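You operate a simulated robot arm through the tools that you are given. There is no shell and no other tool. Be economical: measure what you need, move in short steps, check, and stop when the job is done.

You run a simulated two-armed robot. Do the job below in one go: nothing can be reset, and whatever is moved stays where it is left.

TASK
Take the lid off the white tub and lay it down on the wide white table middle. Then open the green bench drawer, put the purple-banded pale pack from the inside of the green bench drawer on the second shelf from the bottom of the low steel rack, then shut the drawer. Then take the black weight and put it on top of the clear short glass. Then put the green soap on top of the blue goblet. Then take the blue bead cord loop and put it on the top of the low stand. Then take the pink tumbler and leave it on top of the pink dessert glass. Keep to this order. Set down upright: black weight, pink tumbler.

The check looks at the end state, three seconds after you hand in, the way a careful person would. Anything else that was tipped, shoved, dropped, spilled or broken makes it a failure. Lids that push on must go on centred and level and be pressed home; caps that screw on are set level and turned clockwise until they are tight.

THE ROBOT
Two 7-joint arms with fingered hands on one trunk, on a base that drives. Base frame: it is fixed to the floor where the robot stands at the start and does not move with it; the origin is under the middle of the robot, x ahead of it, y to its left, z up; the surface under the hand at the start is at about z = 780. Readings come in mm, rad, newtons and seconds.
The left shoulder is at the start at [74, 170, 1190], the right one opposite. With the tool pointing down near the work surface each hand reaches from about 280 to 760 mm from the robot's upright axis, wherever it stands, measured 20 degrees to its own side. Places, roughly: black weight (4x4x6 cm) [-1400, 1800, 800]; blue bead cord loop (8x5x2 cm) [3200, -4100, 800]; blue goblet (10x9x13 cm) [3400, -4100, 900]; clear short glass (7x7x9 cm) [2300, 700, 800]; green bench drawer [-1900, -2200, 600]; green soap (4x6x3 cm) [2900, -4100, 800]; pink dessert glass (9x9x9 cm) [2500, -3900, 800]; pink tumbler (7x6x16 cm) [3000, -4100, 900]; purple-banded pale pack (12x5x5 cm) [-1900, -2300, 700]; second shelf of the low steel rack (23x66 cm) [-1640, 420, 740]; top of the low stand [1800, -3800, 600]; white tub (11x11x8 cm) [900, -200, 800]. Payload 4 kg a hand.
The tool frame of a hand sits at the grasp point between the pads (the TCP): z along the fingers, y along the line on which they close. The tips reach 26 mm beyond it. The gripper opens to 132 mm. The gripper's body begins 73 mm behind the TCP. The gripper is a hand of 4 fingers: y runs from the thumb to the fingers, the wrist lies at [0, 0, -224] in the tool frame, and closing takes about 1.5 s.
Orientation is that of the tool frame in the base frame, as a unit quaternion [w, x, y, z]. With the fingers straight down and closing along the base's y, the tool's x points along the base's -x, its y along +y and its z along -z.

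THE INTERFACE
- The arms move only by the tool step_arm. It takes "left_deltas", "right_deltas" or both (then of equal length, played together; a hand with none holds still); each is a list of rows, each a list of 7 numbers: the shift along the tool's x, y, z in mm, then the turn, a rotation vector about the tool's x, y, z in rad, then the opening in per cent of the stroke, from 0 (shut) to 100 (fully open). In form: [[x, y, z, wx, wy, wz, claw], ...]. A call has 1 to 20 rows; each row shifts and turns the commanded pose from where the row before left it, along the tool's axes as they then stand. Rows are played at 5 a second. More than 50 mm and 0.15 rad between two rows, or a gripper value outside its range, and nothing of the call is played. Where a pose cannot be reached the arm comes as near as it can. A force on the tool above 40 N (or 10 N above the force at the start of the call, whichever is more), or a blocked arm, ends the call early, and 0.2 s more pass. Each finger travels about 108 mm/s and halts on what it meets, pressing with about 29 N; the grip force reading is that of the motor and also rises with nothing between the fingers. The clock runs only during rows and for 0.2 s after the last one: add rows that do not move to give the fingers time. The reply holds the time, the measured pose of the TCP, the force on the tool along the base axes, the opening and the grip force, in the units named above and with some noise, with the torque about the TCP (base axes, N m) and any sound that the robot's microphone picked up, and new pictures: "views" is both (left out), scene, wrist or none (wrist: the cameras of the hands that moved).
- Cameras (640 x 400 px; columns grow to the right, rows downward): "scene" is now at [158.9, -37.1, 1382.5]; the picture's right is [-0.43, -0.90, 0.00], its down [-0.39, 0.19, -0.90] and it looks along [0.81, -0.39, -0.44] (base axes); focal length 280 px, centre (320, 200). "left" rides on the left gripper at [-73, 6, -94] in its tool frame; the picture's right is [-0.08, -1.00, 0.00], its down [0.78, -0.06, -0.62] and it looks along [0.61, -0.05, 0.79] (tool axes); focal length 230 px, centre (320, 200). "right" rides on the right gripper at [73, 6, -94] in its tool frame; the picture's right is [-0.08, 1.00, 0.00], its down [-0.78, -0.06, -0.62] and it looks along [-0.62, -0.05, 0.79] (tool axes); focal length 230 px, centre (320, 200). There is no depth. A picture from a camera that has moved, and an enlarged one, comes with that camera's place and axes in the base frame and with its lens.
- lift_body(by): slides the trunk up (or, below 0, down) by that many mm; the arms and the scene camera ride with it, the base frame stays. It gives what a move gives, with no picture.
- steer(legs): drives the robot by 1 to 6 legs, each [ahead, left, turn to the left] in mm, mm and rad, along the robot's own axes; the way and the turn of a leg run together, so that a leg with both is an arc; at most 1500 mm and 3.142 rad a leg. The arms and the cameras ride along, it lands a little off, and it stops where it bumps. It gives what a move gives, and a new picture of the scene camera.
- set_grasp(shape, hand): the hand has 4 fingers and takes this shape, open, in about a second: jaw (thumb against the fingers, like two jaws); tri (thumb and two fingers); tip (a fingertip pinch); poke (one finger out to press); point (the index stretched); flat (the hand flat); cup (the hand cupped); fist (a fist). The gripper value then closes the fingers along that shape, each until it touches; the sizes above hold for jaw. It gives what a move gives, with no picture.
- head_to(pan, tilt): turns the head with the scene camera to pan (to the left, within 1.396 rad either way) and tilt (down, from -0.506 to 1.204), counted from straight ahead of the robot. It gives what a move gives, and a new picture of the scene camera.
- inspect(camera, box): a new picture of the part [left, top, right, bottom] of that camera's present view, enlarged. It takes no simulated time.
- close_job(): hands the job in; it is judged then, once.

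Work in short steps. Places have to be worked out from the pictures, the camera data and where the tool is seen: move nearer, look again, correct. Check each grasp and each placing, and mend what went wrong. You have 196 turns and 260 pictures in all, those below and enlarged ones among them. Open the grippers and draw the arms clear of the work before you hand the job in, unless the task says otherwise; then end with one line.

The tools are called by a JSON object that holds its "op" and its "data". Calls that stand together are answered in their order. step_arm: Moves the arms, as the interface text tells. Its arguments: {"type":"object","properties":{"left_deltas":{"type":"array"},"right_deltas":{"type":"array"},"views":{"type":"string","enum":["both","scene","wrist","none"]}},"required":[]} The other tools are called the same way: lift_body (by) slides the trunk up or down; set_grasp (shape, hand) gives the hand a shape; steer (legs) drives the base; head_to (pan, tilt) turns the head that bears the scene camera; inspect (camera, box) takes an enlarged picture of a part of a camera's view; close_job () hands the job in.

At the start:

```text
time_s: 0.0
left_position: [545.4, 69.3, 1051.3]
left_tcp_rot: [-0.001, 0.0, 1.0, 0.0]
left_force: [-0.3, -0.1, -0.3]
left_ft_torque: [0.01, 0.01, -0.01]
left_opening: 131.6
left_finger_force: 0.1
left_shape: jaw
right_position: [490.0, -400.9, 1138.6]
right_tcp_rot: [0.0, 0.0, 1.0, 0.0]
right_force: [0.3, 0.4, -0.2]
right_ft_torque: [0.04, -0.02, 0.01]
right_opening: 131.7
right_finger_force: 0.0
right_shape: jaw
trunk travel left (down, up): [-203.0, 148.0]
robot x, y, heading: [1.1, 1.0, -0.001]
head pan, tilt: [-0.445, 0.452]
```

scene: 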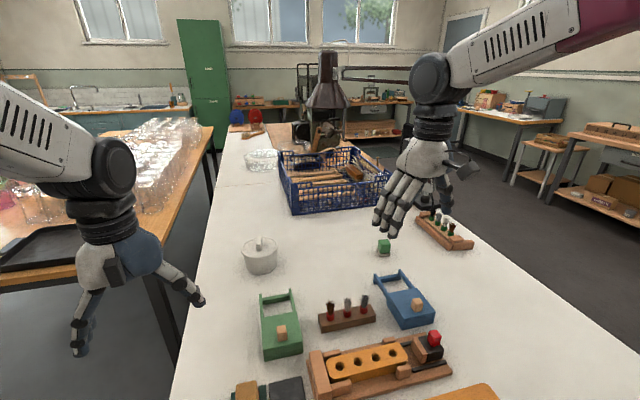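
right: 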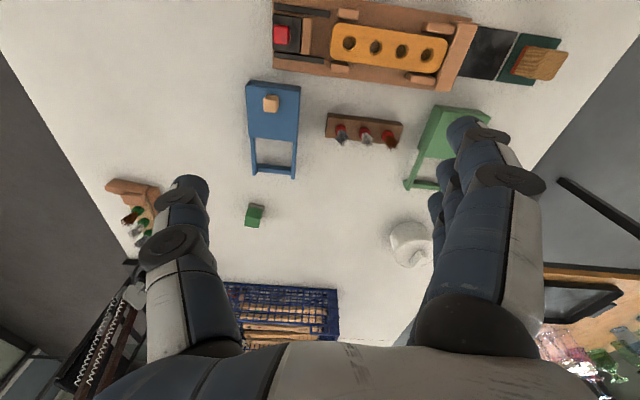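
left: 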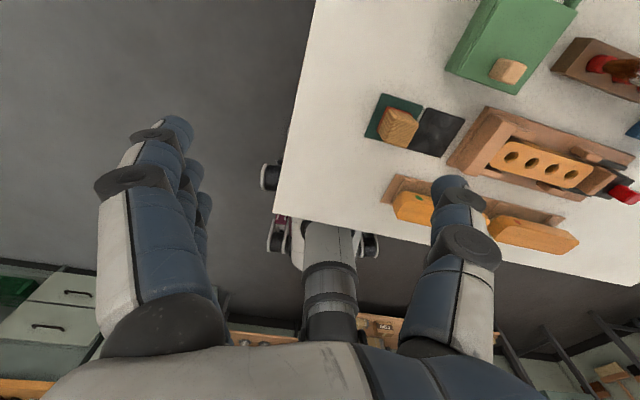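

The lidded tub appears near (919,-189); the table's left edge is open to the aisle for x<950. I look left and down to see the room for standing there.

{"op": "head_to", "data": {"pan": 0.5, "tilt": 0.7}}

{"op": "inspect", "data": {"camera": "scene", "box": [320, 0, 640, 200]}}

```text
time_s: 1.2
left_position: [544.7, 70.3, 1052.2]
left_tcp_rot: [0.0, 0.0, 1.0, 0.001]
left_force: [0.9, 0.8, 0.5]
left_ft_torque: [0.0, 0.02, 0.0]
left_opening: 132.0
left_finger_force: 0.0
left_shape: jaw
right_position: [490.2, -399.8, 1138.4]
right_tcp_rot: [0.0, 0.0, 1.0, 0.001]
right_force: [0.0, -0.1, -0.4]
right_ft_torque: [0.03, 0.0, 0.03]
right_opening: 131.8
right_finger_force: 0.0
right_shape: jaw
trunk travel left (down, up): [-203.0, 148.0]
robot x, y, heading: [0.9, -0.1, 0.002]
head pan, tilt: [0.499, 0.7]
camera scene: at [150.6, 43.1, 1360.5], right [0.48, -0.88, 0.0], down [-0.57, -0.31, -0.77], along [0.67, 0.37, -0.64], focal length 280 px, centre (320, 200)
```

scene: 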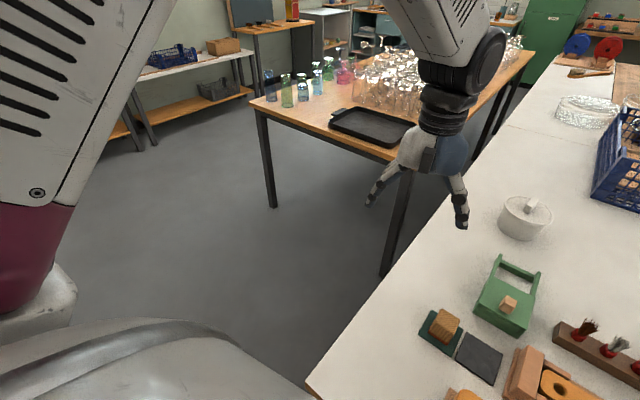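

```text
2.00 times, centred on (480, 100) of scene
camera zoom: at [150.6, 43.1, 1360.5], right [0.48, -0.88, 0.0], down [-0.57, -0.31, -0.77], along [0.67, 0.37, -0.64], focal length 560 px, centre (0, 400)
```

zoom: 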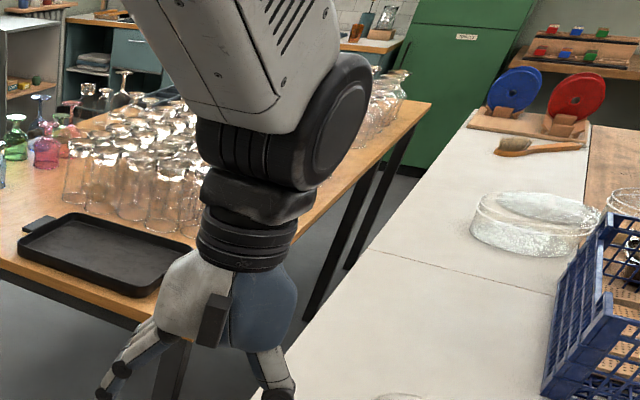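

Free floor lies left of the white table, so I'll stand there facing the table with the tub on my left.

{"op": "steer", "data": {"legs": [[0, 600, 0], [350, 0, 0], [0, 0, -1.78], [0, 500, 0], [170, 0, 0]]}}

{"op": "head_to", "data": {"pan": 0.2, "tilt": 0.7}}

```text
time_s: 18.8
left_position: [748.2, -219.3, 1049.9]
left_tcp_rot: [-0.001, 0.781, 0.624, 0.0]
left_force: [-0.3, -0.4, 0.0]
left_ft_torque: [0.04, 0.04, 0.0]
left_opening: 131.8
left_finger_force: 0.2
left_shape: jaw
right_position: [303.7, -63.3, 1138.7]
right_tcp_rot: [0.0, 0.782, 0.623, 0.0]
right_force: [0.1, -0.4, -0.1]
right_ft_torque: [0.04, 0.0, -0.04]
right_opening: 131.9
right_finger_force: 0.0
right_shape: jaw
trunk travel left (down, up): [-203.0, 148.0]
robot x, y, heading: [804.7, 327.2, -1.793]
head pan, tilt: [0.499, 0.7]
camera scene: at [811.3, 175.6, 1360.4], right [-0.96, -0.27, 0.0], down [-0.17, 0.62, -0.76], along [0.21, -0.74, -0.64], focal length 280 px, centre (320, 200)
```

scene: 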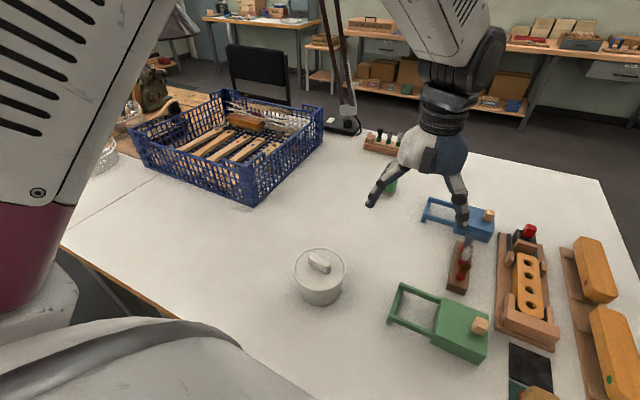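

```text
time_s: 19.6
left_position: [748.8, -217.9, 1052.0]
left_tcp_rot: [0.0, 0.782, 0.624, 0.0]
left_force: [0.1, 0.1, 0.1]
left_ft_torque: [-0.03, 0.02, -0.03]
left_opening: 131.9
left_finger_force: 0.0
left_shape: jaw
right_position: [304.0, -61.5, 1138.3]
right_tcp_rot: [0.001, 0.782, 0.624, -0.001]
right_force: [-0.5, -1.5, 0.3]
right_ft_torque: [0.0, 0.02, -0.01]
right_opening: 131.7
right_finger_force: 0.1
right_shape: jaw
trunk travel left (down, up): [-203.0, 148.0]
robot x, y, heading: [802.7, 331.0, -1.794]
head pan, tilt: [0.201, 0.7]
camera scene: at [786.5, 173.3, 1360.5], right [-1.0, 0.02, 0.0], down [0.01, 0.64, -0.77], along [-0.02, -0.76, -0.64], focal length 280 px, centre (320, 200)
```

scene: 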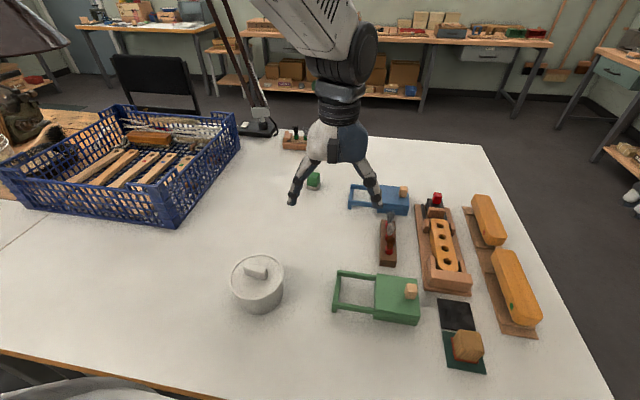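

The tub lid has a bar-like knob; zoom in to find its axis.

{"op": "inspect", "data": {"camera": "scene", "box": [200, 230, 320, 330]}}

```text
4.00 times, centred on (260, 280) of scene
camera zoom: at [786.5, 173.3, 1360.5], right [-1.0, 0.02, 0.0], down [0.01, 0.64, -0.77], along [-0.02, -0.76, -0.64], focal length 1120 px, centre (560, -120)
```

zoom: 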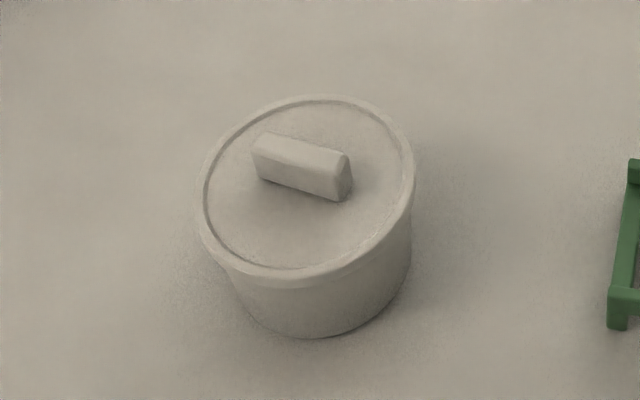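

Knob centre ≈ (912,-182), top ≈ z 870, bar along the table's length. I turn the left hand 90° and hover above it.

{"op": "step_arm", "data": {"left_deltas": [[0, 0, 0, 0, 0, 0.143, 60], [0, 0, 0, 0, 0, 0.143, 60], [0, 0, 0, 0, 0, 0.143, 60], [0, 0, 0, 0, 0, 0.143, 60], [0, 0, 0, 0, 0, 0.143, 60], [0, 0, 0, 0, 0, 0.143, 60], [0, 0, 0, 0, 0, 0.143, 60], [0, 0, 0, 0, 0, 0.143, 60], [0, 0, 0, 0, 0, 0.143, 60], [0, 0, 0, 0, 0, 0.143, 60], [0, 0, 0, 0, 0, 0.141, 60], [40, -19, 25, 0, 0, 0, 60], [40, -19, 25, 0, 0, 0, 60], [40, -19, 25, 0, 0, 0, 60], [31, -15, 25, 0, 0, 0, 60], [0, 0, 0, 0, 0, 0, 60]]}}

```text
refused: row 12 steps farther than a row can; nothing moved
```

Slightly smaller steps.

{"op": "step_arm", "data": {"left_deltas": [[0, 0, 0, 0, 0, 0.143, 60], [0, 0, 0, 0, 0, 0.143, 60], [0, 0, 0, 0, 0, 0.143, 60], [0, 0, 0, 0, 0, 0.143, 60], [0, 0, 0, 0, 0, 0.143, 60], [0, 0, 0, 0, 0, 0.143, 60], [0, 0, 0, 0, 0, 0.143, 60], [0, 0, 0, 0, 0, 0.143, 60], [0, 0, 0, 0, 0, 0.143, 60], [0, 0, 0, 0, 0, 0.143, 60], [0, 0, 0, 0, 0, 0.141, 60], [38, -18, 20, 0, 0, 0, 60], [38, -18, 20, 0, 0, 0, 60], [38, -18, 20, 0, 0, 0, 60], [37, -18, 20, 0, 0, 0, 60], [0, 0, 20, 0, 0, 0, 60], [0, 0, 0, 0, 0, 0, 60]]}}

```text
time_s: 23.2
left_position: [912.0, -181.8, 949.7]
left_tcp_rot: [0.001, 0.994, -0.111, 0.0]
left_force: [0.3, 0.2, 0.1]
left_ft_torque: [0.02, 0.01, -0.01]
left_opening: 79.6
left_finger_force: 0.2
left_shape: jaw
right_position: [304.7, -61.7, 1139.1]
right_tcp_rot: [0.001, 0.782, 0.623, 0.0]
right_force: [-1.4, 0.5, -0.2]
right_ft_torque: [-0.02, 0.01, -0.03]
right_opening: 131.7
right_finger_force: 0.0
right_shape: jaw
trunk travel left (down, up): [-203.0, 148.0]
robot x, y, heading: [802.7, 327.1, -1.793]
head pan, tilt: [0.201, 0.7]
camera scene: at [786.9, 173.6, 1360.6], right [-1.0, 0.02, 0.0], down [0.01, 0.64, -0.77], along [-0.02, -0.76, -0.64], focal length 280 px, centre (320, 200)
camera left: at [841.0, -170.6, 1044.0], right [0.15, 0.99, 0.0], down [0.78, -0.11, 0.62], along [0.61, -0.09, -0.79], focal length 230 px, centre (320, 200)
```

scene: 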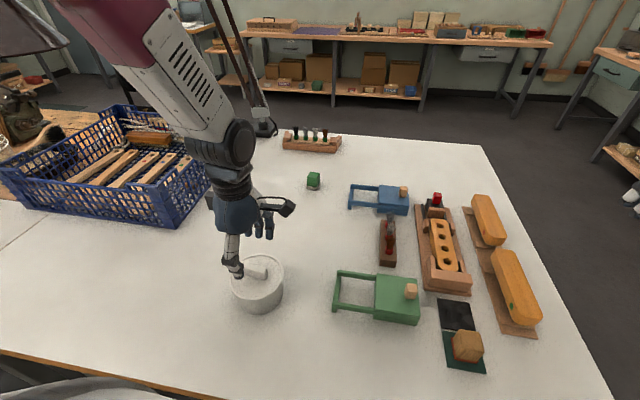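
left: 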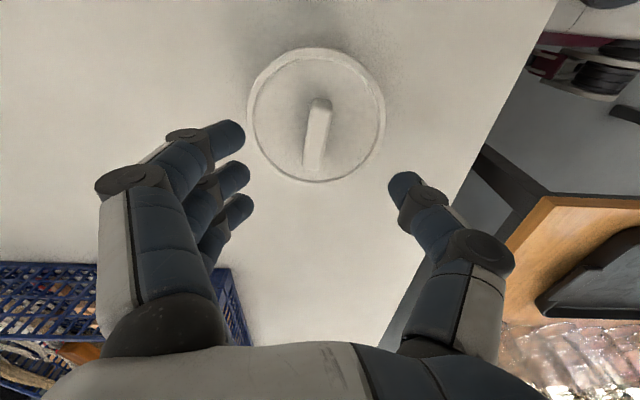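

The hand is aligned over the knob within a few mm. Descend to z≈877 and close.

{"op": "step_arm", "data": {"left_deltas": [[-4, 4, 25, 0, 0, 0, 60], [0, 0, 25, 0, 0, 0, 60], [0, 0, 22, 0, 0, 0, 60], [0, 0, 0, 0, 0, 0, 40], [0, 0, 0, 0, 0, 0, 20], [0, 0, 0, 0, 0, 0, 0], [0, 0, 0, 0, 0, 0, 0], [0, 0, 0, 0, 0, 0, 0], [0, 0, 0, 0, 0, 0, 0]], "views": "wrist"}}

```text
time_s: 25.2
left_position: [905.1, -183.1, 881.2]
left_tcp_rot: [0.002, 0.994, -0.112, 0.0]
left_force: [-0.3, 0.8, 26.6]
left_ft_torque: [-0.34, -0.22, -0.14]
left_opening: 21.3
left_finger_force: 29.1
left_shape: jaw
right_position: [304.3, -59.1, 1139.1]
right_tcp_rot: [0.002, 0.782, 0.623, -0.001]
right_force: [-0.9, 1.0, 0.8]
right_ft_torque: [0.01, 0.01, 0.0]
right_opening: 131.8
right_finger_force: 0.1
right_shape: jaw
trunk travel left (down, up): [-203.0, 148.0]
robot x, y, heading: [800.2, 323.7, -1.794]
head pan, tilt: [0.201, 0.7]
camera left: at [834.0, -171.8, 974.9], right [0.15, 0.99, 0.0], down [0.78, -0.11, 0.62], along [0.61, -0.09, -0.79], focal length 230 px, centre (320, 200)
```

left: 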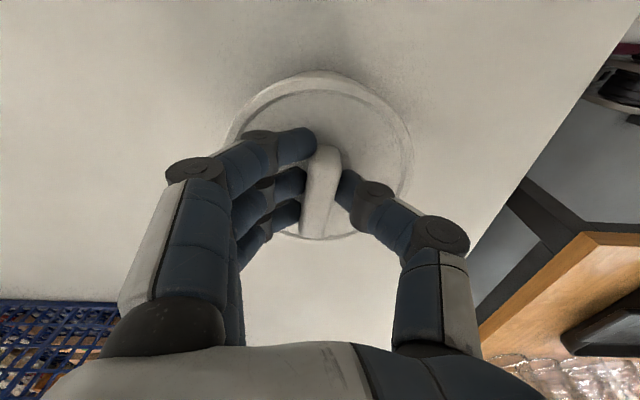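

Knob gripped (21 mm). Lift slowly straight up.

{"op": "step_arm", "data": {"left_deltas": [[0, 0, -8, 0, 0, 0, 0], [0, 0, -10, 0, 0, 0, 0], [0, 0, -15, 0, 0, 0, 0], [0, 0, -25, 0, 0, 0, 0], [0, 0, -25, 0, 0, 0, 0], [0, 0, -25, 0, 0, 0, 0]]}}

```text
time_s: 26.6
left_position: [907.1, -187.1, 988.2]
left_tcp_rot: [0.0, 0.994, -0.112, -0.001]
left_force: [0.5, 0.8, -1.4]
left_ft_torque: [0.01, -0.02, -0.01]
left_opening: 18.5
left_finger_force: 29.3
left_shape: jaw
right_position: [304.5, -61.5, 1139.0]
right_tcp_rot: [0.0, 0.783, 0.623, 0.0]
right_force: [-0.1, 0.2, -0.5]
right_ft_torque: [-0.01, 0.02, 0.01]
right_opening: 131.9
right_finger_force: 0.1
right_shape: jaw
trunk travel left (down, up): [-203.0, 148.0]
robot x, y, heading: [800.6, 325.1, -1.792]
head pan, tilt: [0.201, 0.7]
camera scene: at [786.5, 173.8, 1360.6], right [-1.0, 0.02, 0.0], down [0.01, 0.64, -0.77], along [-0.02, -0.77, -0.64], focal length 280 px, centre (320, 200)
camera left: at [835.3, -175.0, 1082.3], right [0.15, 0.99, 0.0], down [0.78, -0.11, 0.62], along [0.61, -0.09, -0.79], focal length 230 px, centre (320, 200)
```

scene: 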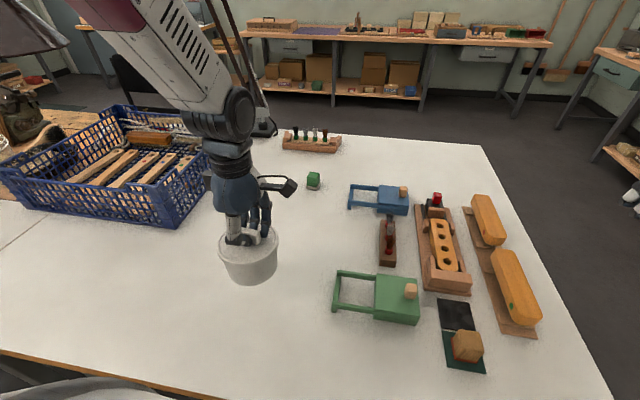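
left: 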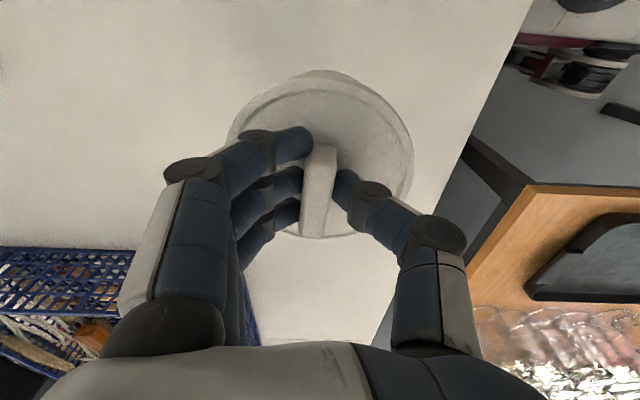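

Check whether only the lid came up or the tub came too.

{"op": "inspect", "data": {"camera": "scene", "box": [180, 210, 320, 320]}}

```text
3.64 times, centred on (250, 265) of scene
camera zoom: at [786.5, 173.8, 1360.6], right [-1.0, 0.02, 0.0], down [0.01, 0.64, -0.77], along [-0.02, -0.77, -0.64], focal length 1018 px, centre (574, -36)
```

zoom: 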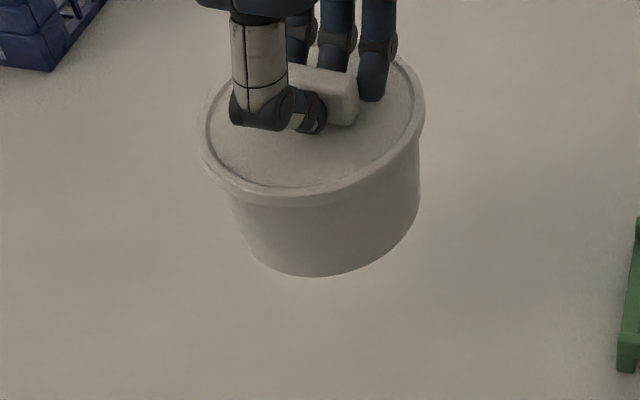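

The tub came along: the lid is a tight push fit. I set the tub back where it stood, and simultaneously re-orient the right hand to point left with its closing axis horizontal to hold the body.

{"op": "step_arm", "data": {"left_deltas": [[0, 0, -1, 0, 0, 0, 0], [0, 0, 20, 0, 0, 0, 0], [0, 0, 20, 0, 0, 0, 0], [0, 0, 20, 0, 0, 0, 0], [0, 0, 15, 0, 0, 0, 0], [0, 0, 10, 0, 0, 0, 0], [0, 0, 8, 0, 0, 0, 0], [0, 0, 6, 0, 0, 0, 0], [0, 0, 5, 0, 0, 0, 0], [0, 0, 3, 0, 0, 0, 0], [0, 0, 0, 0, 0, 0, 0]], "views": "none"}}

{"op": "step_arm", "data": {"right_deltas": [[0, 0, 0, -0.0863, 0.0863, 0.0863, 100], [0, 0, 0, -0.0863, 0.0863, 0.0863, 100], [0, 0, 0, -0.0863, 0.0863, 0.0863, 100], [0, 0, 0, -0.0863, 0.0863, 0.0863, 100], [0, 0, 0, -0.0863, 0.0863, 0.0863, 100], [0, 0, 0, -0.0863, 0.0863, 0.0863, 100], [0, 0, 0, -0.0863, 0.0863, 0.0863, 100], [0, 0, 0, -0.0863, 0.0863, 0.0863, 100], [0, 0, 0, -0.0863, 0.0863, 0.0863, 100], [0, 0, 0, -0.0863, 0.0863, 0.0863, 100], [0, 0, 0, -0.0863, 0.0863, 0.0863, 100], [0, 0, 0, -0.0863, 0.0863, 0.0863, 100], [0, 0, 0, -0.0863, 0.0863, 0.0863, 100], [0, 0, 0, -0.0863, 0.0863, 0.0863, 100], [0, 0, 0, 0, 0, 0, 100], [0, 0, 0, 0, 0, 0, 100]]}}

```text
time_s: 29.0
left_position: [906.4, -184.4, 883.1]
left_tcp_rot: [0.001, 0.994, -0.112, 0.0]
left_force: [0.5, 6.0, 13.3]
left_ft_torque: [-0.01, -0.02, 0.0]
left_opening: 19.1
left_finger_force: 29.0
left_shape: jaw
right_position: [303.4, -59.6, 1139.7]
right_tcp_rot: [0.001, 0.782, 0.623, -0.001]
right_force: [0.2, -0.4, -0.2]
right_ft_torque: [-0.01, 0.0, 0.0]
right_opening: 132.0
right_finger_force: 0.1
right_shape: jaw
trunk travel left (down, up): [-203.0, 148.0]
robot x, y, heading: [799.4, 332.4, -1.79]
head pan, tilt: [0.201, 0.7]
```

```text
time_s: 32.4
left_position: [907.0, -185.5, 882.4]
left_tcp_rot: [0.001, 0.994, -0.111, 0.0]
left_force: [-0.9, 3.9, 11.0]
left_ft_torque: [-0.06, -0.01, -0.06]
left_opening: 19.0
left_finger_force: 29.0
left_shape: jaw
right_position: [304.3, -60.4, 1138.3]
right_tcp_rot: [0.08, 0.703, -0.078, 0.702]
right_force: [0.4, -0.9, 0.6]
right_ft_torque: [-0.02, 0.0, -0.01]
right_opening: 132.1
right_finger_force: 0.1
right_shape: jaw
trunk travel left (down, up): [-203.0, 148.0]
robot x, y, heading: [797.3, 325.7, -1.793]
head pan, tilt: [0.201, 0.7]
camera scene: at [786.1, 174.5, 1360.6], right [-1.0, 0.02, 0.0], down [0.02, 0.64, -0.77], along [-0.02, -0.77, -0.64], focal length 280 px, centre (320, 200)
camera right: at [211.4, -44.8, 1211.9], right [-0.22, -0.97, -0.07], down [-0.59, 0.19, -0.78], along [0.78, -0.13, -0.62], focal length 230 px, centre (320, 200)
```

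scene: 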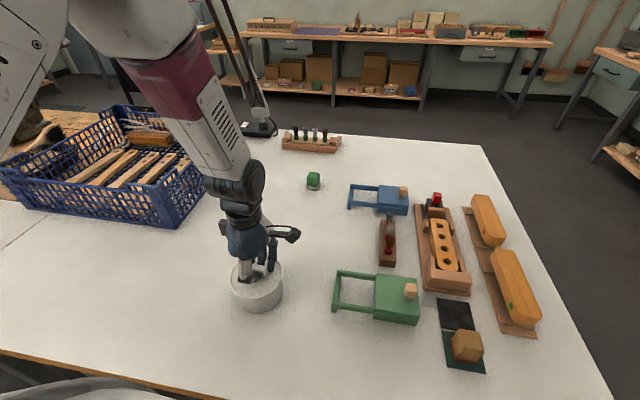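
right: 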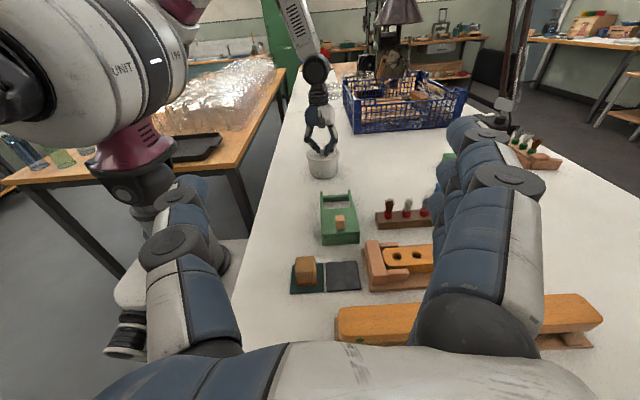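

Tub is back on the table. The green device blocks a purely sideways approach, so I turn the right hand to point diagonally ahead-left and bring it, high, near the tub in tri shape.

{"op": "set_grasp", "data": {"hand": "right", "shape": "tri"}}

{"op": "step_arm", "data": {"right_deltas": [[0, 0, 0, -0.131, 0, 0, 100], [0, 0, 0, -0.131, 0, 0, 100], [0, 0, 0, -0.131, 0, 0, 100], [0, 0, 0, -0.131, 0, 0, 100], [0, 0, 0, -0.131, 0, 0, 100], [0, 0, 0, -0.131, 0, 0, 100], [0, -40.4, 23.4, 0, 0, 0, 100], [0, -40.4, 23.4, 0, 0, 0, 100], [0, -40.4, 23.4, 0, 0, 0, 100], [0, -40.4, 23.4, 0, 0, 0, 100], [0, -40.4, 23.4, 0, 0, 0, 100], [0, -40.4, 23.4, 0, 0, 0, 100], [0, -40.4, 23.4, 0, 0, 0, 100], [0, -40.4, 23.4, 0, 0, 0, 100], [0, -40.4, 23.4, 0, 0, 0, 100], [0, -40.4, 23.4, 0, 0, 0, 100], [0, -40.4, 23.4, 0, 0, 0, 100], [0, 0, 0, 0, 0, 0, 100]]}}

```text
time_s: 33.3
left_position: [906.5, -184.1, 880.4]
left_tcp_rot: [0.001, 0.994, -0.112, 0.0]
left_force: [-0.9, 4.2, 9.5]
left_ft_torque: [-0.13, 0.01, -0.01]
left_opening: 19.0
left_finger_force: 29.2
left_shape: jaw
right_position: [303.0, -61.3, 1138.7]
right_tcp_rot: [0.079, 0.704, -0.077, 0.702]
right_force: [-0.4, 0.0, 0.1]
right_ft_torque: [0.0, 0.04, 0.0]
right_opening: 131.7
right_finger_force: 0.1
right_shape: tri
trunk travel left (down, up): [-203.0, 148.0]
robot x, y, heading: [806.2, 326.2, -1.796]
head pan, tilt: [0.201, 0.7]
```

```text
time_s: 37.1
left_position: [906.4, -184.8, 881.9]
left_tcp_rot: [0.001, 0.994, -0.112, -0.001]
left_force: [-0.6, 0.3, 5.8]
left_ft_torque: [-0.08, -0.07, 0.01]
left_opening: 19.0
left_finger_force: 28.8
left_shape: jaw
right_position: [770.4, -129.4, 1112.4]
right_tcp_rot: [0.343, 0.619, -0.341, 0.619]
right_force: [0.0, -0.4, 0.4]
right_ft_torque: [0.02, 0.01, 0.01]
right_opening: 131.7
right_finger_force: 0.0
right_shape: tri
right hand out of reach, approached as far as the arm can: row 3, 10, 11, 12, 13, 14, 15
trunk travel left (down, up): [-203.0, 148.0]
robot x, y, heading: [803.3, 331.1, -1.792]
head pan, tilt: [0.201, 0.7]
camera scene: at [786.1, 173.8, 1360.5], right [-1.0, 0.02, 0.0], down [0.02, 0.64, -0.77], along [-0.02, -0.77, -0.64], focal length 280 px, centre (320, 200)
camera right: at [716.2, -53.0, 1184.4], right [-0.84, -0.53, -0.07], down [-0.28, 0.55, -0.79], along [0.46, -0.64, -0.61], focal length 230 px, centre (320, 200)
```

scene: 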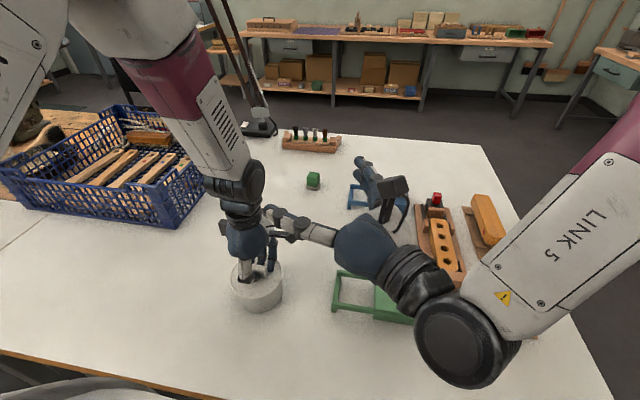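
right: 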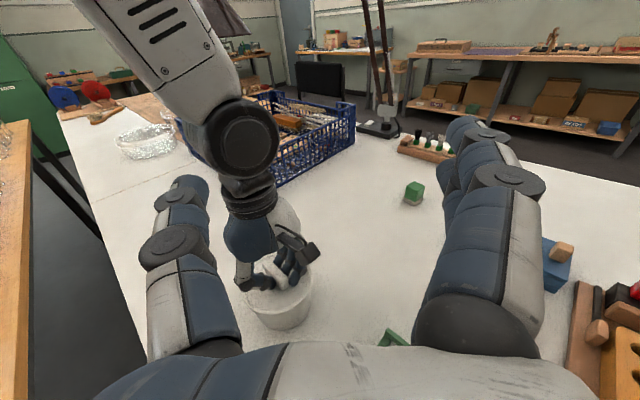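

The right arm is too folded to get there. I retreat it, release the tub, and will back off a little and turn to have the tub centred before me.

{"op": "step_arm", "data": {"right_deltas": [[0, 40, -23, 0, 0, 0, 100], [0, 40, -23, 0, 0, 0, 100], [0, 40, -23, 0, 0, 0, 100], [0, 40, -23, 0, 0, 0, 100], [0, 40, -23, 0, 0, 0, 100], [0, 40, -23, 0, 0, 0, 100], [0, 0, 0, 0, 0, 0, 100]], "left_deltas": [[0, 0, 0, 0, 0, 0, 30], [0, 0, 0, 0, 0, 0, 60], [0, 0, 0, 0, 0, 0, 60], [0, 0, -20, 0, 0, 0, 60], [0, 0, -30, 0, 0, 0, 60], [0, 0, -40, 0, 0, 0, 60], [0, 0, -20, 0, 0, 0, 60]], "views": "none"}}

{"op": "steer", "data": {"legs": [[-62, 0, 0], [0, 0, 0.38]]}}

```text
time_s: 38.7
left_position: [907.4, -184.8, 991.2]
left_tcp_rot: [0.001, 0.994, -0.112, -0.001]
left_force: [0.0, -0.2, 0.4]
left_ft_torque: [-0.01, 0.0, 0.03]
left_opening: 78.7
left_finger_force: 0.0
left_shape: jaw
right_position: [491.7, -141.9, 1111.8]
right_tcp_rot: [0.344, 0.62, -0.34, 0.618]
right_force: [0.1, 0.0, -0.4]
right_ft_torque: [0.0, 0.01, 0.03]
right_opening: 131.9
right_finger_force: 0.0
right_shape: tri
trunk travel left (down, up): [-203.0, 148.0]
robot x, y, heading: [803.2, 325.2, -1.797]
head pan, tilt: [0.201, 0.7]
```

```text
time_s: 40.8
left_position: [1096.5, -53.5, 991.1]
left_tcp_rot: [0.001, 0.998, 0.071, 0.0]
left_force: [0.0, -0.2, -0.3]
left_ft_torque: [-0.02, -0.01, 0.01]
left_opening: 78.7
left_finger_force: 0.0
left_shape: jaw
right_position: [694.1, -161.2, 1112.0]
right_tcp_rot: [0.224, 0.671, -0.222, 0.671]
right_force: [0.2, -0.3, 1.2]
right_ft_torque: [0.02, 0.03, 0.02]
right_opening: 131.8
right_finger_force: 0.0
right_shape: tri
trunk travel left (down, up): [-203.0, 148.0]
robot x, y, heading: [816.2, 388.4, -1.433]
head pan, tilt: [0.201, 0.7]
camera scene: at [857.9, 237.3, 1360.4], right [-0.94, -0.34, 0.0], down [-0.22, 0.61, -0.76], along [0.26, -0.72, -0.64], focal length 280 px, centre (320, 200)
```

scene: 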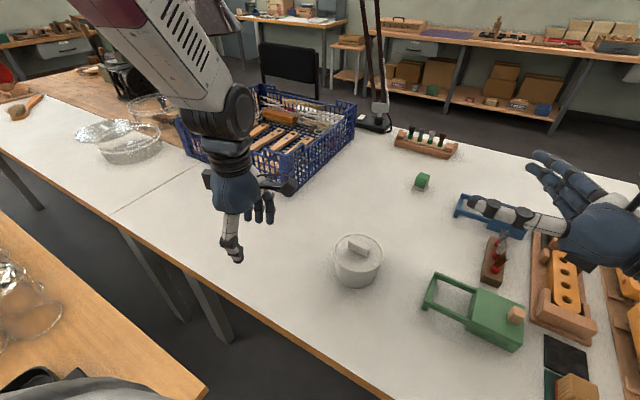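

Tub now lies at robot ≈(579 ahead, 13 left). Bring the right hand to a point 110 mm short of the tub, pointing 30° left, still high.

{"op": "step_arm", "data": {"right_deltas": [[0, 0, 0, -0.131, 0, 0, 100], [0, 0, 0, -0.131, 0, 0, 100], [0, -38.6, 9.8, 0, 0, 0, 100], [0, -38.6, 9.8, 0, 0, 0, 100], [0, -38.6, 9.8, 0, 0, 0, 100], [0, -38.6, 9.8, 0, 0, 0, 100], [-40, 0, 0, 0, 0, 0, 100], [-40, 0, 0, 0, 0, 0, 100], [-40, 0, 0, 0, 0, 0, 100], [0, 0, 0, 0, 0, 0, 100]]}}

```text
time_s: 43.0
left_position: [1097.5, -52.8, 991.4]
left_tcp_rot: [0.0, 0.998, 0.07, 0.0]
left_force: [-0.1, 0.7, 0.5]
left_ft_torque: [0.0, 0.01, 0.0]
left_opening: 78.8
left_finger_force: 0.0
left_shape: jaw
right_position: [843.0, -113.5, 983.3]
right_tcp_rot: [0.311, 0.636, -0.307, 0.636]
right_force: [1.1, -0.2, -0.6]
right_ft_torque: [-0.01, 0.0, -0.01]
right_opening: 132.1
right_finger_force: 0.1
right_shape: tri
right hand out of reach, approached as far as the arm can: row 4, 5
trunk travel left (down, up): [-203.0, 148.0]
robot x, y, heading: [816.5, 391.2, -1.428]
head pan, tilt: [0.201, 0.7]
camera scene: at [857.8, 238.0, 1360.6], right [-0.94, -0.34, 0.0], down [-0.22, 0.61, -0.77], along [0.26, -0.72, -0.64], focal length 280 px, centre (320, 200)
camera right: at [781.0, -43.2, 1057.5], right [-0.78, -0.62, -0.07], down [-0.33, 0.52, -0.79], along [0.52, -0.59, -0.61], focal length 230 px, centre (320, 200)
```

scene: 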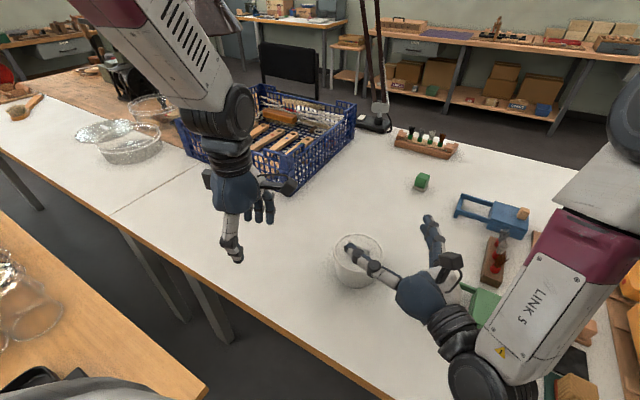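
right: 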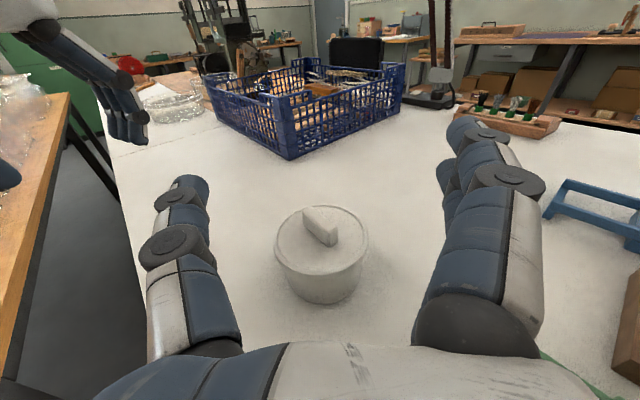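

View agrees with tub centre (908,-184). Lower to z≈830 at standoff and look.

{"op": "step_arm", "data": {"right_deltas": [[-40, -7, 0, 0, 0, 0, 100], [-40, 0, 0, 0, 0, 0, 100], [-40, 0, 0, 0, 0, 0, 100], [-33, 0, 0, 0, 0, 0, 100], [0, 0, 0, 0, 0, 0, 100]]}}

```text
time_s: 44.2
left_position: [1097.5, -53.3, 991.0]
left_tcp_rot: [0.0, 0.998, 0.071, 0.0]
left_force: [0.7, -0.2, -0.1]
left_ft_torque: [-0.02, 0.02, -0.01]
left_opening: 78.8
left_finger_force: 0.1
left_shape: jaw
right_position: [847.7, -110.5, 830.8]
right_tcp_rot: [0.311, 0.636, -0.308, 0.636]
right_force: [-0.1, 1.5, 0.0]
right_ft_torque: [-0.01, 0.01, -0.04]
right_opening: 131.9
right_finger_force: 0.2
right_shape: tri
trunk travel left (down, up): [-203.0, 148.0]
robot x, y, heading: [817.2, 388.7, -1.426]
head pan, tilt: [0.201, 0.7]
camera scene: at [857.7, 237.5, 1360.5], right [-0.94, -0.34, 0.0], down [-0.22, 0.61, -0.77], along [0.26, -0.72, -0.64], focal length 280 px, centre (320, 200)
camera right: at [785.6, -39.8, 903.6], right [-0.78, -0.62, -0.07], down [-0.33, 0.52, -0.79], along [0.52, -0.59, -0.61], focal length 230 px, centre (320, 200)
```

scene: 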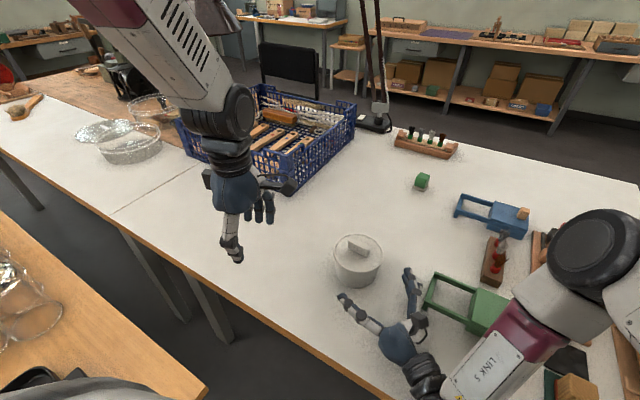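
right: 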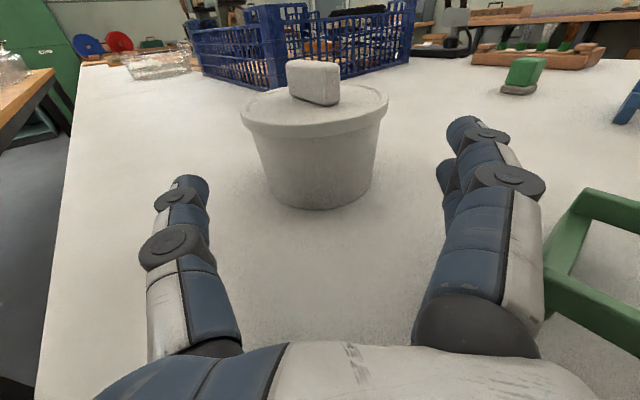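

Check clearance of right wrist/forearm around the green device.

{"op": "inspect", "data": {"camera": "scene", "box": [320, 180, 640, 380]}}

```text
2.00 times, centred on (480, 280) of scene
camera zoom: at [857.7, 237.5, 1360.5], right [-0.94, -0.34, 0.0], down [-0.22, 0.61, -0.77], along [0.26, -0.72, -0.64], focal length 560 px, centre (0, 40)
```

zoom: 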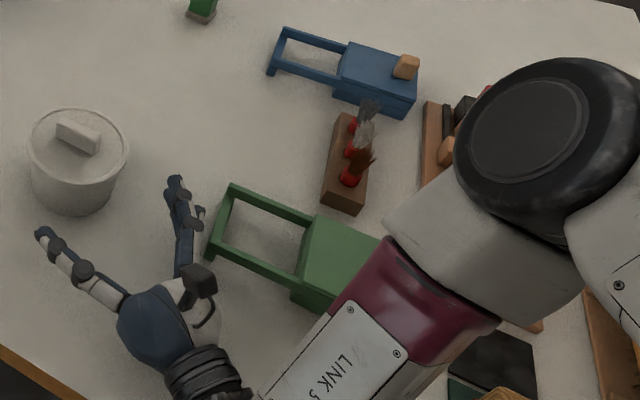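

Elbow is well above. Lower 15 mm, advance around the tub and close.

{"op": "step_arm", "data": {"right_deltas": [[-15, 0, 0, 0, 0, 0, 100], [0, 0, 30, 0, 0, 0, 100], [0, 0, 30, 0, 0, 0, 100], [0, 0, 20, 0, 0, 0, 100], [0, 0, 12, 0, 0, 0, 100], [0, 0, 0, 0, 0, 0, 90], [0, 0, 0, 0, 0, 0, 80], [0, 0, 0, 0, 0, 0, 70], [0, 0, 0, 0, 0, 0, 50], [0, 0, 0, 0, 0, 0, 50]]}}

```text
time_s: 46.4
left_position: [1096.8, -51.5, 993.3]
left_tcp_rot: [0.002, 0.998, 0.071, 0.001]
left_force: [0.8, 0.7, -1.0]
left_ft_torque: [-0.01, 0.03, 0.01]
left_opening: 78.7
left_finger_force: 0.1
left_shape: jaw
right_position: [903.0, -181.5, 818.3]
right_tcp_rot: [0.311, 0.635, -0.307, 0.637]
right_force: [-0.2, 2.6, 2.4]
right_ft_torque: [0.26, 0.12, 0.04]
right_opening: 98.1
right_finger_force: 29.6
right_shape: tri
trunk travel left (down, up): [-203.0, 148.0]
robot x, y, heading: [813.3, 388.1, -1.427]
head pan, tilt: [0.201, 0.7]
camera scene: at [856.7, 240.7, 1361.0], right [-0.94, -0.34, 0.0], down [-0.22, 0.6, -0.77], along [0.26, -0.72, -0.64], focal length 280 px, centre (320, 200)
camera right: at [841.4, -111.1, 891.0], right [-0.78, -0.62, -0.07], down [-0.33, 0.52, -0.79], along [0.52, -0.59, -0.61], focal length 230 px, centre (320, 200)
```

scene: 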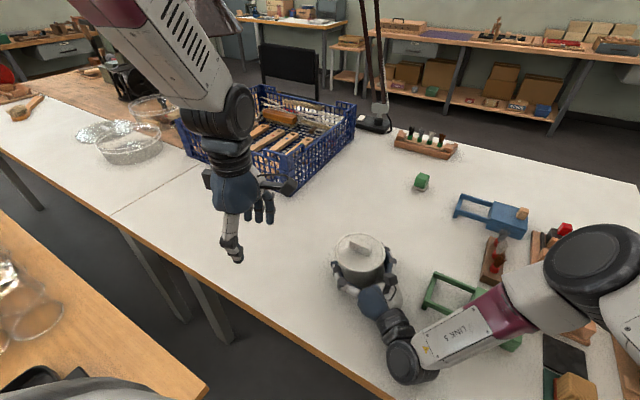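
right: 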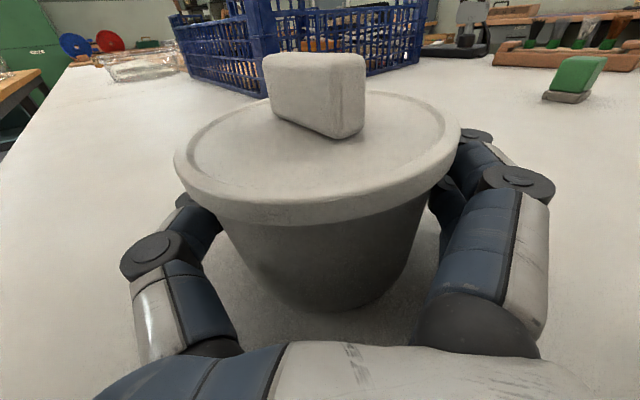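

Body held (98 mm). Bring the left hand back over the knob with the same yaw as before.

{"op": "step_arm", "data": {"left_deltas": [[-34.5, 17.5, 0, 0, 0, 0, 60], [-34.5, 17.5, 0, 0, 0, 0, 60], [-34.5, 17.5, 0, 0, 0, 0, 60], [-34.5, 17.5, 0, 0, 0, 0, 60], [-34.5, 17.5, 0, 0, 0, 0, 60], [-34.5, 17.5, 0, 0, 0, 0, 60], [0, 0, 13, 0, 0, 0.122, 60], [0, 0, 13, 0, 0, 0.122, 60], [0, 0, 13, 0, 0, 0.122, 60], [0, 0, 0, 0, 0, 0, 60]]}}

```text
time_s: 48.6
left_position: [912.5, -186.5, 957.4]
left_tcp_rot: [0.004, 0.994, -0.105, -0.004]
left_force: [0.1, -0.8, -0.1]
left_ft_torque: [-0.02, -0.01, -0.02]
left_opening: 78.9
left_finger_force: 0.1
left_shape: jaw
right_position: [903.1, -181.1, 818.9]
right_tcp_rot: [0.311, 0.636, -0.306, 0.637]
right_force: [-1.4, 1.3, 3.1]
right_ft_torque: [0.29, 0.15, 0.02]
right_opening: 98.2
right_finger_force: 29.0
right_shape: tri
trunk travel left (down, up): [-203.0, 148.0]
robot x, y, heading: [816.4, 384.6, -1.431]
head pan, tilt: [0.201, 0.7]
camera scene: at [857.2, 240.5, 1361.0], right [-0.94, -0.34, 0.0], down [-0.22, 0.6, -0.77], along [0.26, -0.72, -0.64], focal length 280 px, centre (320, 200)
camera left: at [841.3, -176.4, 1052.9], right [0.13, 0.99, -0.01], down [0.79, -0.1, 0.61], along [0.6, -0.09, -0.79], focal length 230 px, centre (320, 200)
```

scene: 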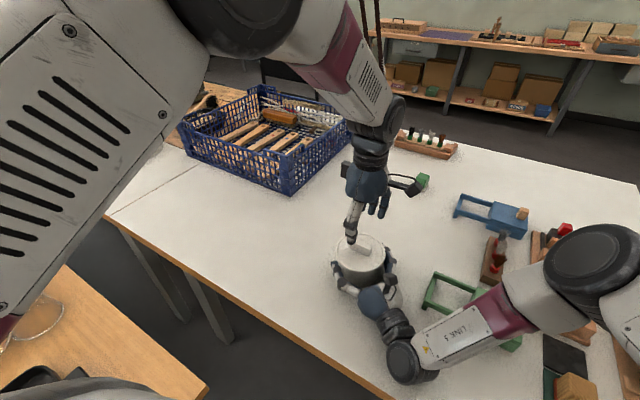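
left: 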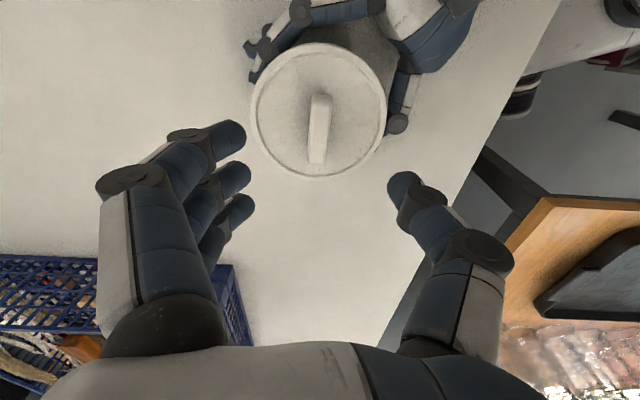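

Aligned. Descend, grip the knob and pull up slowly.

{"op": "step_arm", "data": {"left_deltas": [[-2, 0, 25, 0, 0, 0, 60], [0, 0, 25, 0, 0, 0, 60], [0, 0, 24, 0, 0, 0, 60], [0, 0, 3, 0, 0, 0, 40], [0, 0, 0, 0, 0, 0, 20], [0, 0, 0, 0, 0, 0, 0], [0, 0, 0, 0, 0, 0, 0], [0, 0, 0, 0, 0, 0, 0], [0, 0, 0, 0, 0, 0, 0]], "views": "none"}}

{"op": "step_arm", "data": {"left_deltas": [[0, 0, -3, 0, 0, 0, 0], [0, 0, -4, 0, 0, 0, 0], [0, 0, -4, 0, 0, 0, 0], [0, 0, -4, 0, 0, 0, 0], [0, 0, -5, 0, 0, 0, 0], [0, 0, 0, 0, 0, 0, 0]], "views": "scene"}}

```text
time_s: 50.6
left_position: [919.6, -192.8, 882.8]
left_tcp_rot: [0.008, 0.996, -0.09, -0.011]
left_force: [-7.1, 1.4, 24.9]
left_ft_torque: [-0.08, 0.36, 0.31]
left_opening: 7.6
left_finger_force: 28.6
left_shape: jaw
right_position: [903.9, -181.9, 819.1]
right_tcp_rot: [0.311, 0.635, -0.307, 0.636]
right_force: [2.4, -0.2, -1.3]
right_ft_torque: [0.6, -0.13, -0.22]
right_opening: 97.8
right_finger_force: 28.7
right_shape: tri
trunk travel left (down, up): [-203.0, 148.0]
robot x, y, heading: [819.1, 388.0, -1.43]
head pan, tilt: [0.201, 0.7]
```

```text
time_s: 52.0
left_position: [921.1, -188.2, 896.2]
left_tcp_rot: [0.0, 0.996, -0.093, -0.009]
left_force: [-0.9, -9.0, -3.4]
left_ft_torque: [-0.23, -0.05, 0.18]
left_opening: 5.4
left_finger_force: 28.5
left_shape: jaw
right_position: [903.2, -181.1, 816.5]
right_tcp_rot: [0.313, 0.635, -0.307, 0.637]
right_force: [0.8, 11.2, 9.5]
right_ft_torque: [-0.01, 0.17, -0.04]
right_opening: 96.0
right_finger_force: 28.4
right_shape: tri
trunk travel left (down, up): [-203.0, 148.0]
robot x, y, heading: [819.6, 387.7, -1.432]
head pan, tilt: [0.201, 0.7]
heard: snap
camera scene: at [857.2, 240.5, 1361.0], right [-0.94, -0.34, 0.0], down [-0.22, 0.6, -0.77], along [0.26, -0.72, -0.64], focal length 280 px, centre (320, 200)
```

scene: 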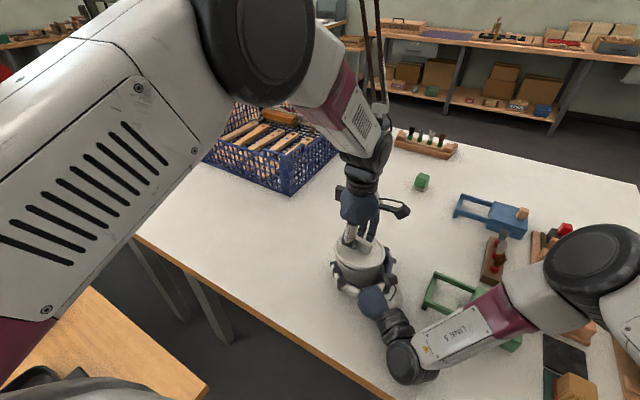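

A snap: the lid has come loose, but the grip seems marginal (5 mm). Look with the wrist camera.

{"op": "inspect", "data": {"camera": "left", "box": [120, 0, 520, 250]}}

{"op": "inspect", "data": {"camera": "right", "box": [120, 0, 520, 250]}}

```text
1.60 times, centred on (320, 125) of left
camera zoom: at [849.8, -180.2, 993.3], right [0.11, 0.99, 0.0], down [0.79, -0.09, 0.6], along [0.6, -0.07, -0.8], focal length 368 px, centre (320, 320)
```

zoom: 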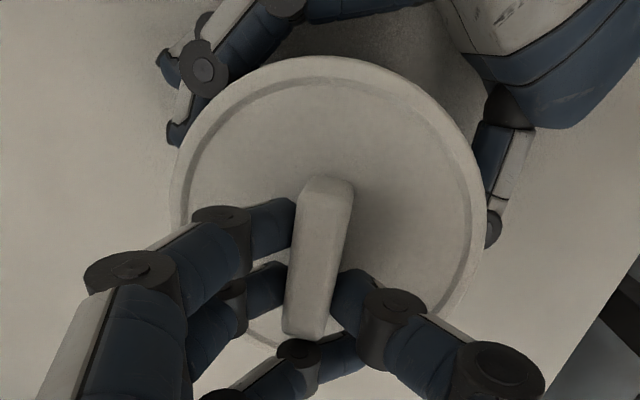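

```text
1.60 times, centred on (320, 125) of right
camera zoom: at [841.7, -111.1, 891.0], right [-0.78, -0.62, -0.07], down [-0.33, 0.52, -0.79], along [0.52, -0.59, -0.61], focal length 368 px, centre (320, 320)
```

zoom: 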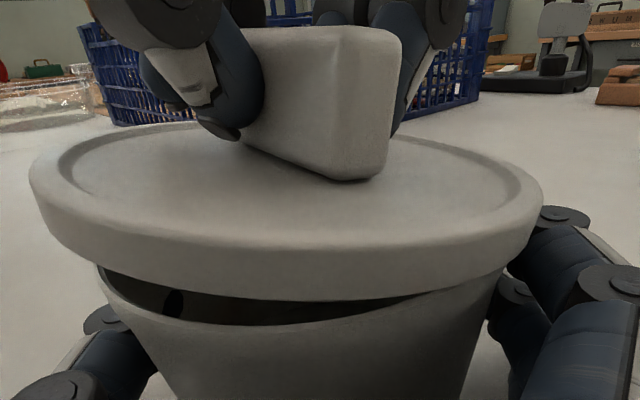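

The lid is loose on one side and held by two fingers and thumb. Continue lifting slowly.

{"op": "step_arm", "data": {"left_deltas": [[0, 0, -5, 0, 0, 0, 0], [0, 0, -5, 0, 0, 0, 0], [0, 0, -10, 0, 0, 0, 0], [0, 0, -15, 0, 0, 0, 0], [0, 0, -20, 0, 0, 0, 0], [0, 0, -20, 0, 0, 0, 0], [0, 0, 0, 0, 0, 0, 0]]}}

{"op": "inspect", "data": {"camera": "right", "box": [120, 0, 520, 250]}}

```text
time_s: 53.6
left_position: [910.4, -186.2, 972.4]
left_tcp_rot: [0.001, 0.994, -0.106, -0.006]
left_force: [0.0, -0.3, -1.1]
left_ft_torque: [-0.01, -0.01, 0.0]
left_opening: 5.4
left_finger_force: 29.3
left_shape: jaw
right_position: [904.8, -182.6, 818.2]
right_tcp_rot: [0.312, 0.636, -0.307, 0.636]
right_force: [-0.7, 0.2, 3.8]
right_ft_torque: [0.27, 0.1, 0.04]
right_opening: 96.4
right_finger_force: 29.0
right_shape: tri
trunk travel left (down, up): [-203.0, 148.0]
robot x, y, heading: [812.7, 384.2, -1.429]
head pan, tilt: [0.201, 0.7]
camera scene: at [857.6, 240.6, 1361.0], right [-0.94, -0.34, 0.0], down [-0.22, 0.6, -0.77], along [0.26, -0.72, -0.64], focal length 280 px, centre (320, 200)
camera left: at [839.8, -174.4, 1067.7], right [0.13, 0.99, 0.0], down [0.79, -0.1, 0.61], along [0.6, -0.08, -0.79], focal length 230 px, centre (320, 200)
```

scene: 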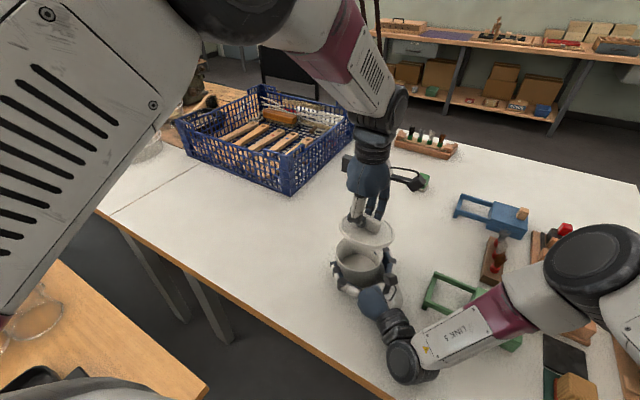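
left: 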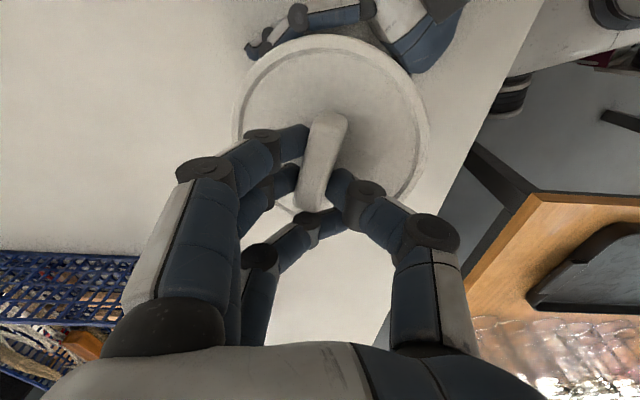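

```text
1.60 times, centred on (320, 125) of right
camera zoom: at [841.8, -111.2, 890.9], right [-0.78, -0.62, -0.07], down [-0.33, 0.52, -0.79], along [0.52, -0.59, -0.61], focal length 368 px, centre (320, 320)
```

zoom: 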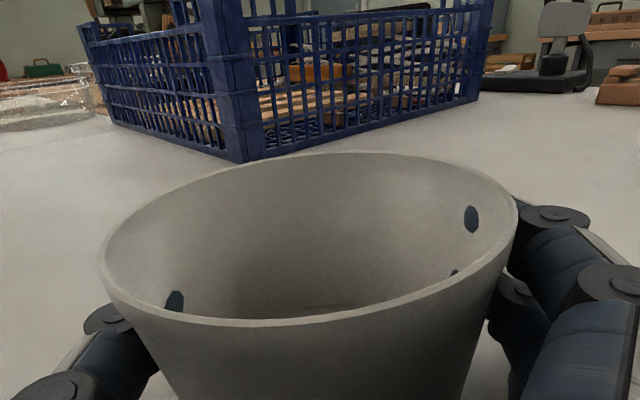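

Lid is free and the tub stands in place. Release and withdraw the right hand straight back, then up.

{"op": "step_arm", "data": {"right_deltas": [[0, 0, 0, 0, 0, 0, 80], [0, 0, 0, 0, 0, 0, 100], [0, 0, 0, 0, 0, 0, 100], [0, 0, -15, 0, 0, 0, 100], [0, 0, -30, 0, 0, 0, 100], [0, 0, -30, 0, 0, 0, 100], [0, 0, -25, 0, 0, 0, 100], [40, 0, 0, 0, 0, 0, 100], [40, 0, 0, 0, 0, 0, 100], [40, 0, 0, 0, 0, 0, 100], [40, 0, 0, 0, 0, 0, 100], [40, 20, 0, 0, 0, 0, 100], [40, 20, 0, 0, 0, 0, 100], [0, 40, 0, 0, 0, 0, 100], [0, 40, 0, 0, 0, 0, 100], [0, 40, 0, 0, 0, 0, 100], [0, 40, 0, 0, 0, 0, 100]], "views": "scene"}}

```text
time_s: 57.2
left_position: [910.0, -188.2, 972.5]
left_tcp_rot: [0.001, 0.994, -0.106, -0.005]
left_force: [-0.6, 0.1, -1.0]
left_ft_torque: [0.0, 0.01, -0.01]
left_opening: 5.0
left_finger_force: 28.9
left_shape: jaw
right_position: [686.1, -228.8, 1057.9]
right_tcp_rot: [0.311, 0.636, -0.308, 0.636]
right_force: [-0.7, 0.4, 0.5]
right_ft_torque: [0.0, 0.0, 0.02]
right_opening: 131.7
right_finger_force: 0.0
right_shape: tri
trunk travel left (down, up): [-203.0, 148.0]
robot x, y, heading: [815.9, 389.0, -1.426]
head pan, tilt: [0.201, 0.7]
camera scene: at [857.0, 237.3, 1360.4], right [-0.94, -0.34, 0.0], down [-0.22, 0.61, -0.77], along [0.26, -0.72, -0.64], focal length 280 px, centre (320, 200)
```

scene: 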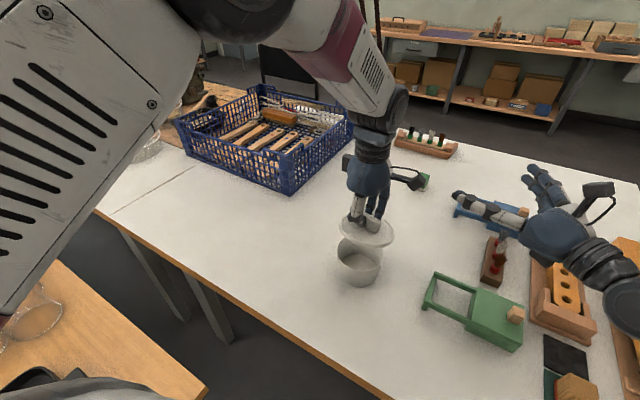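

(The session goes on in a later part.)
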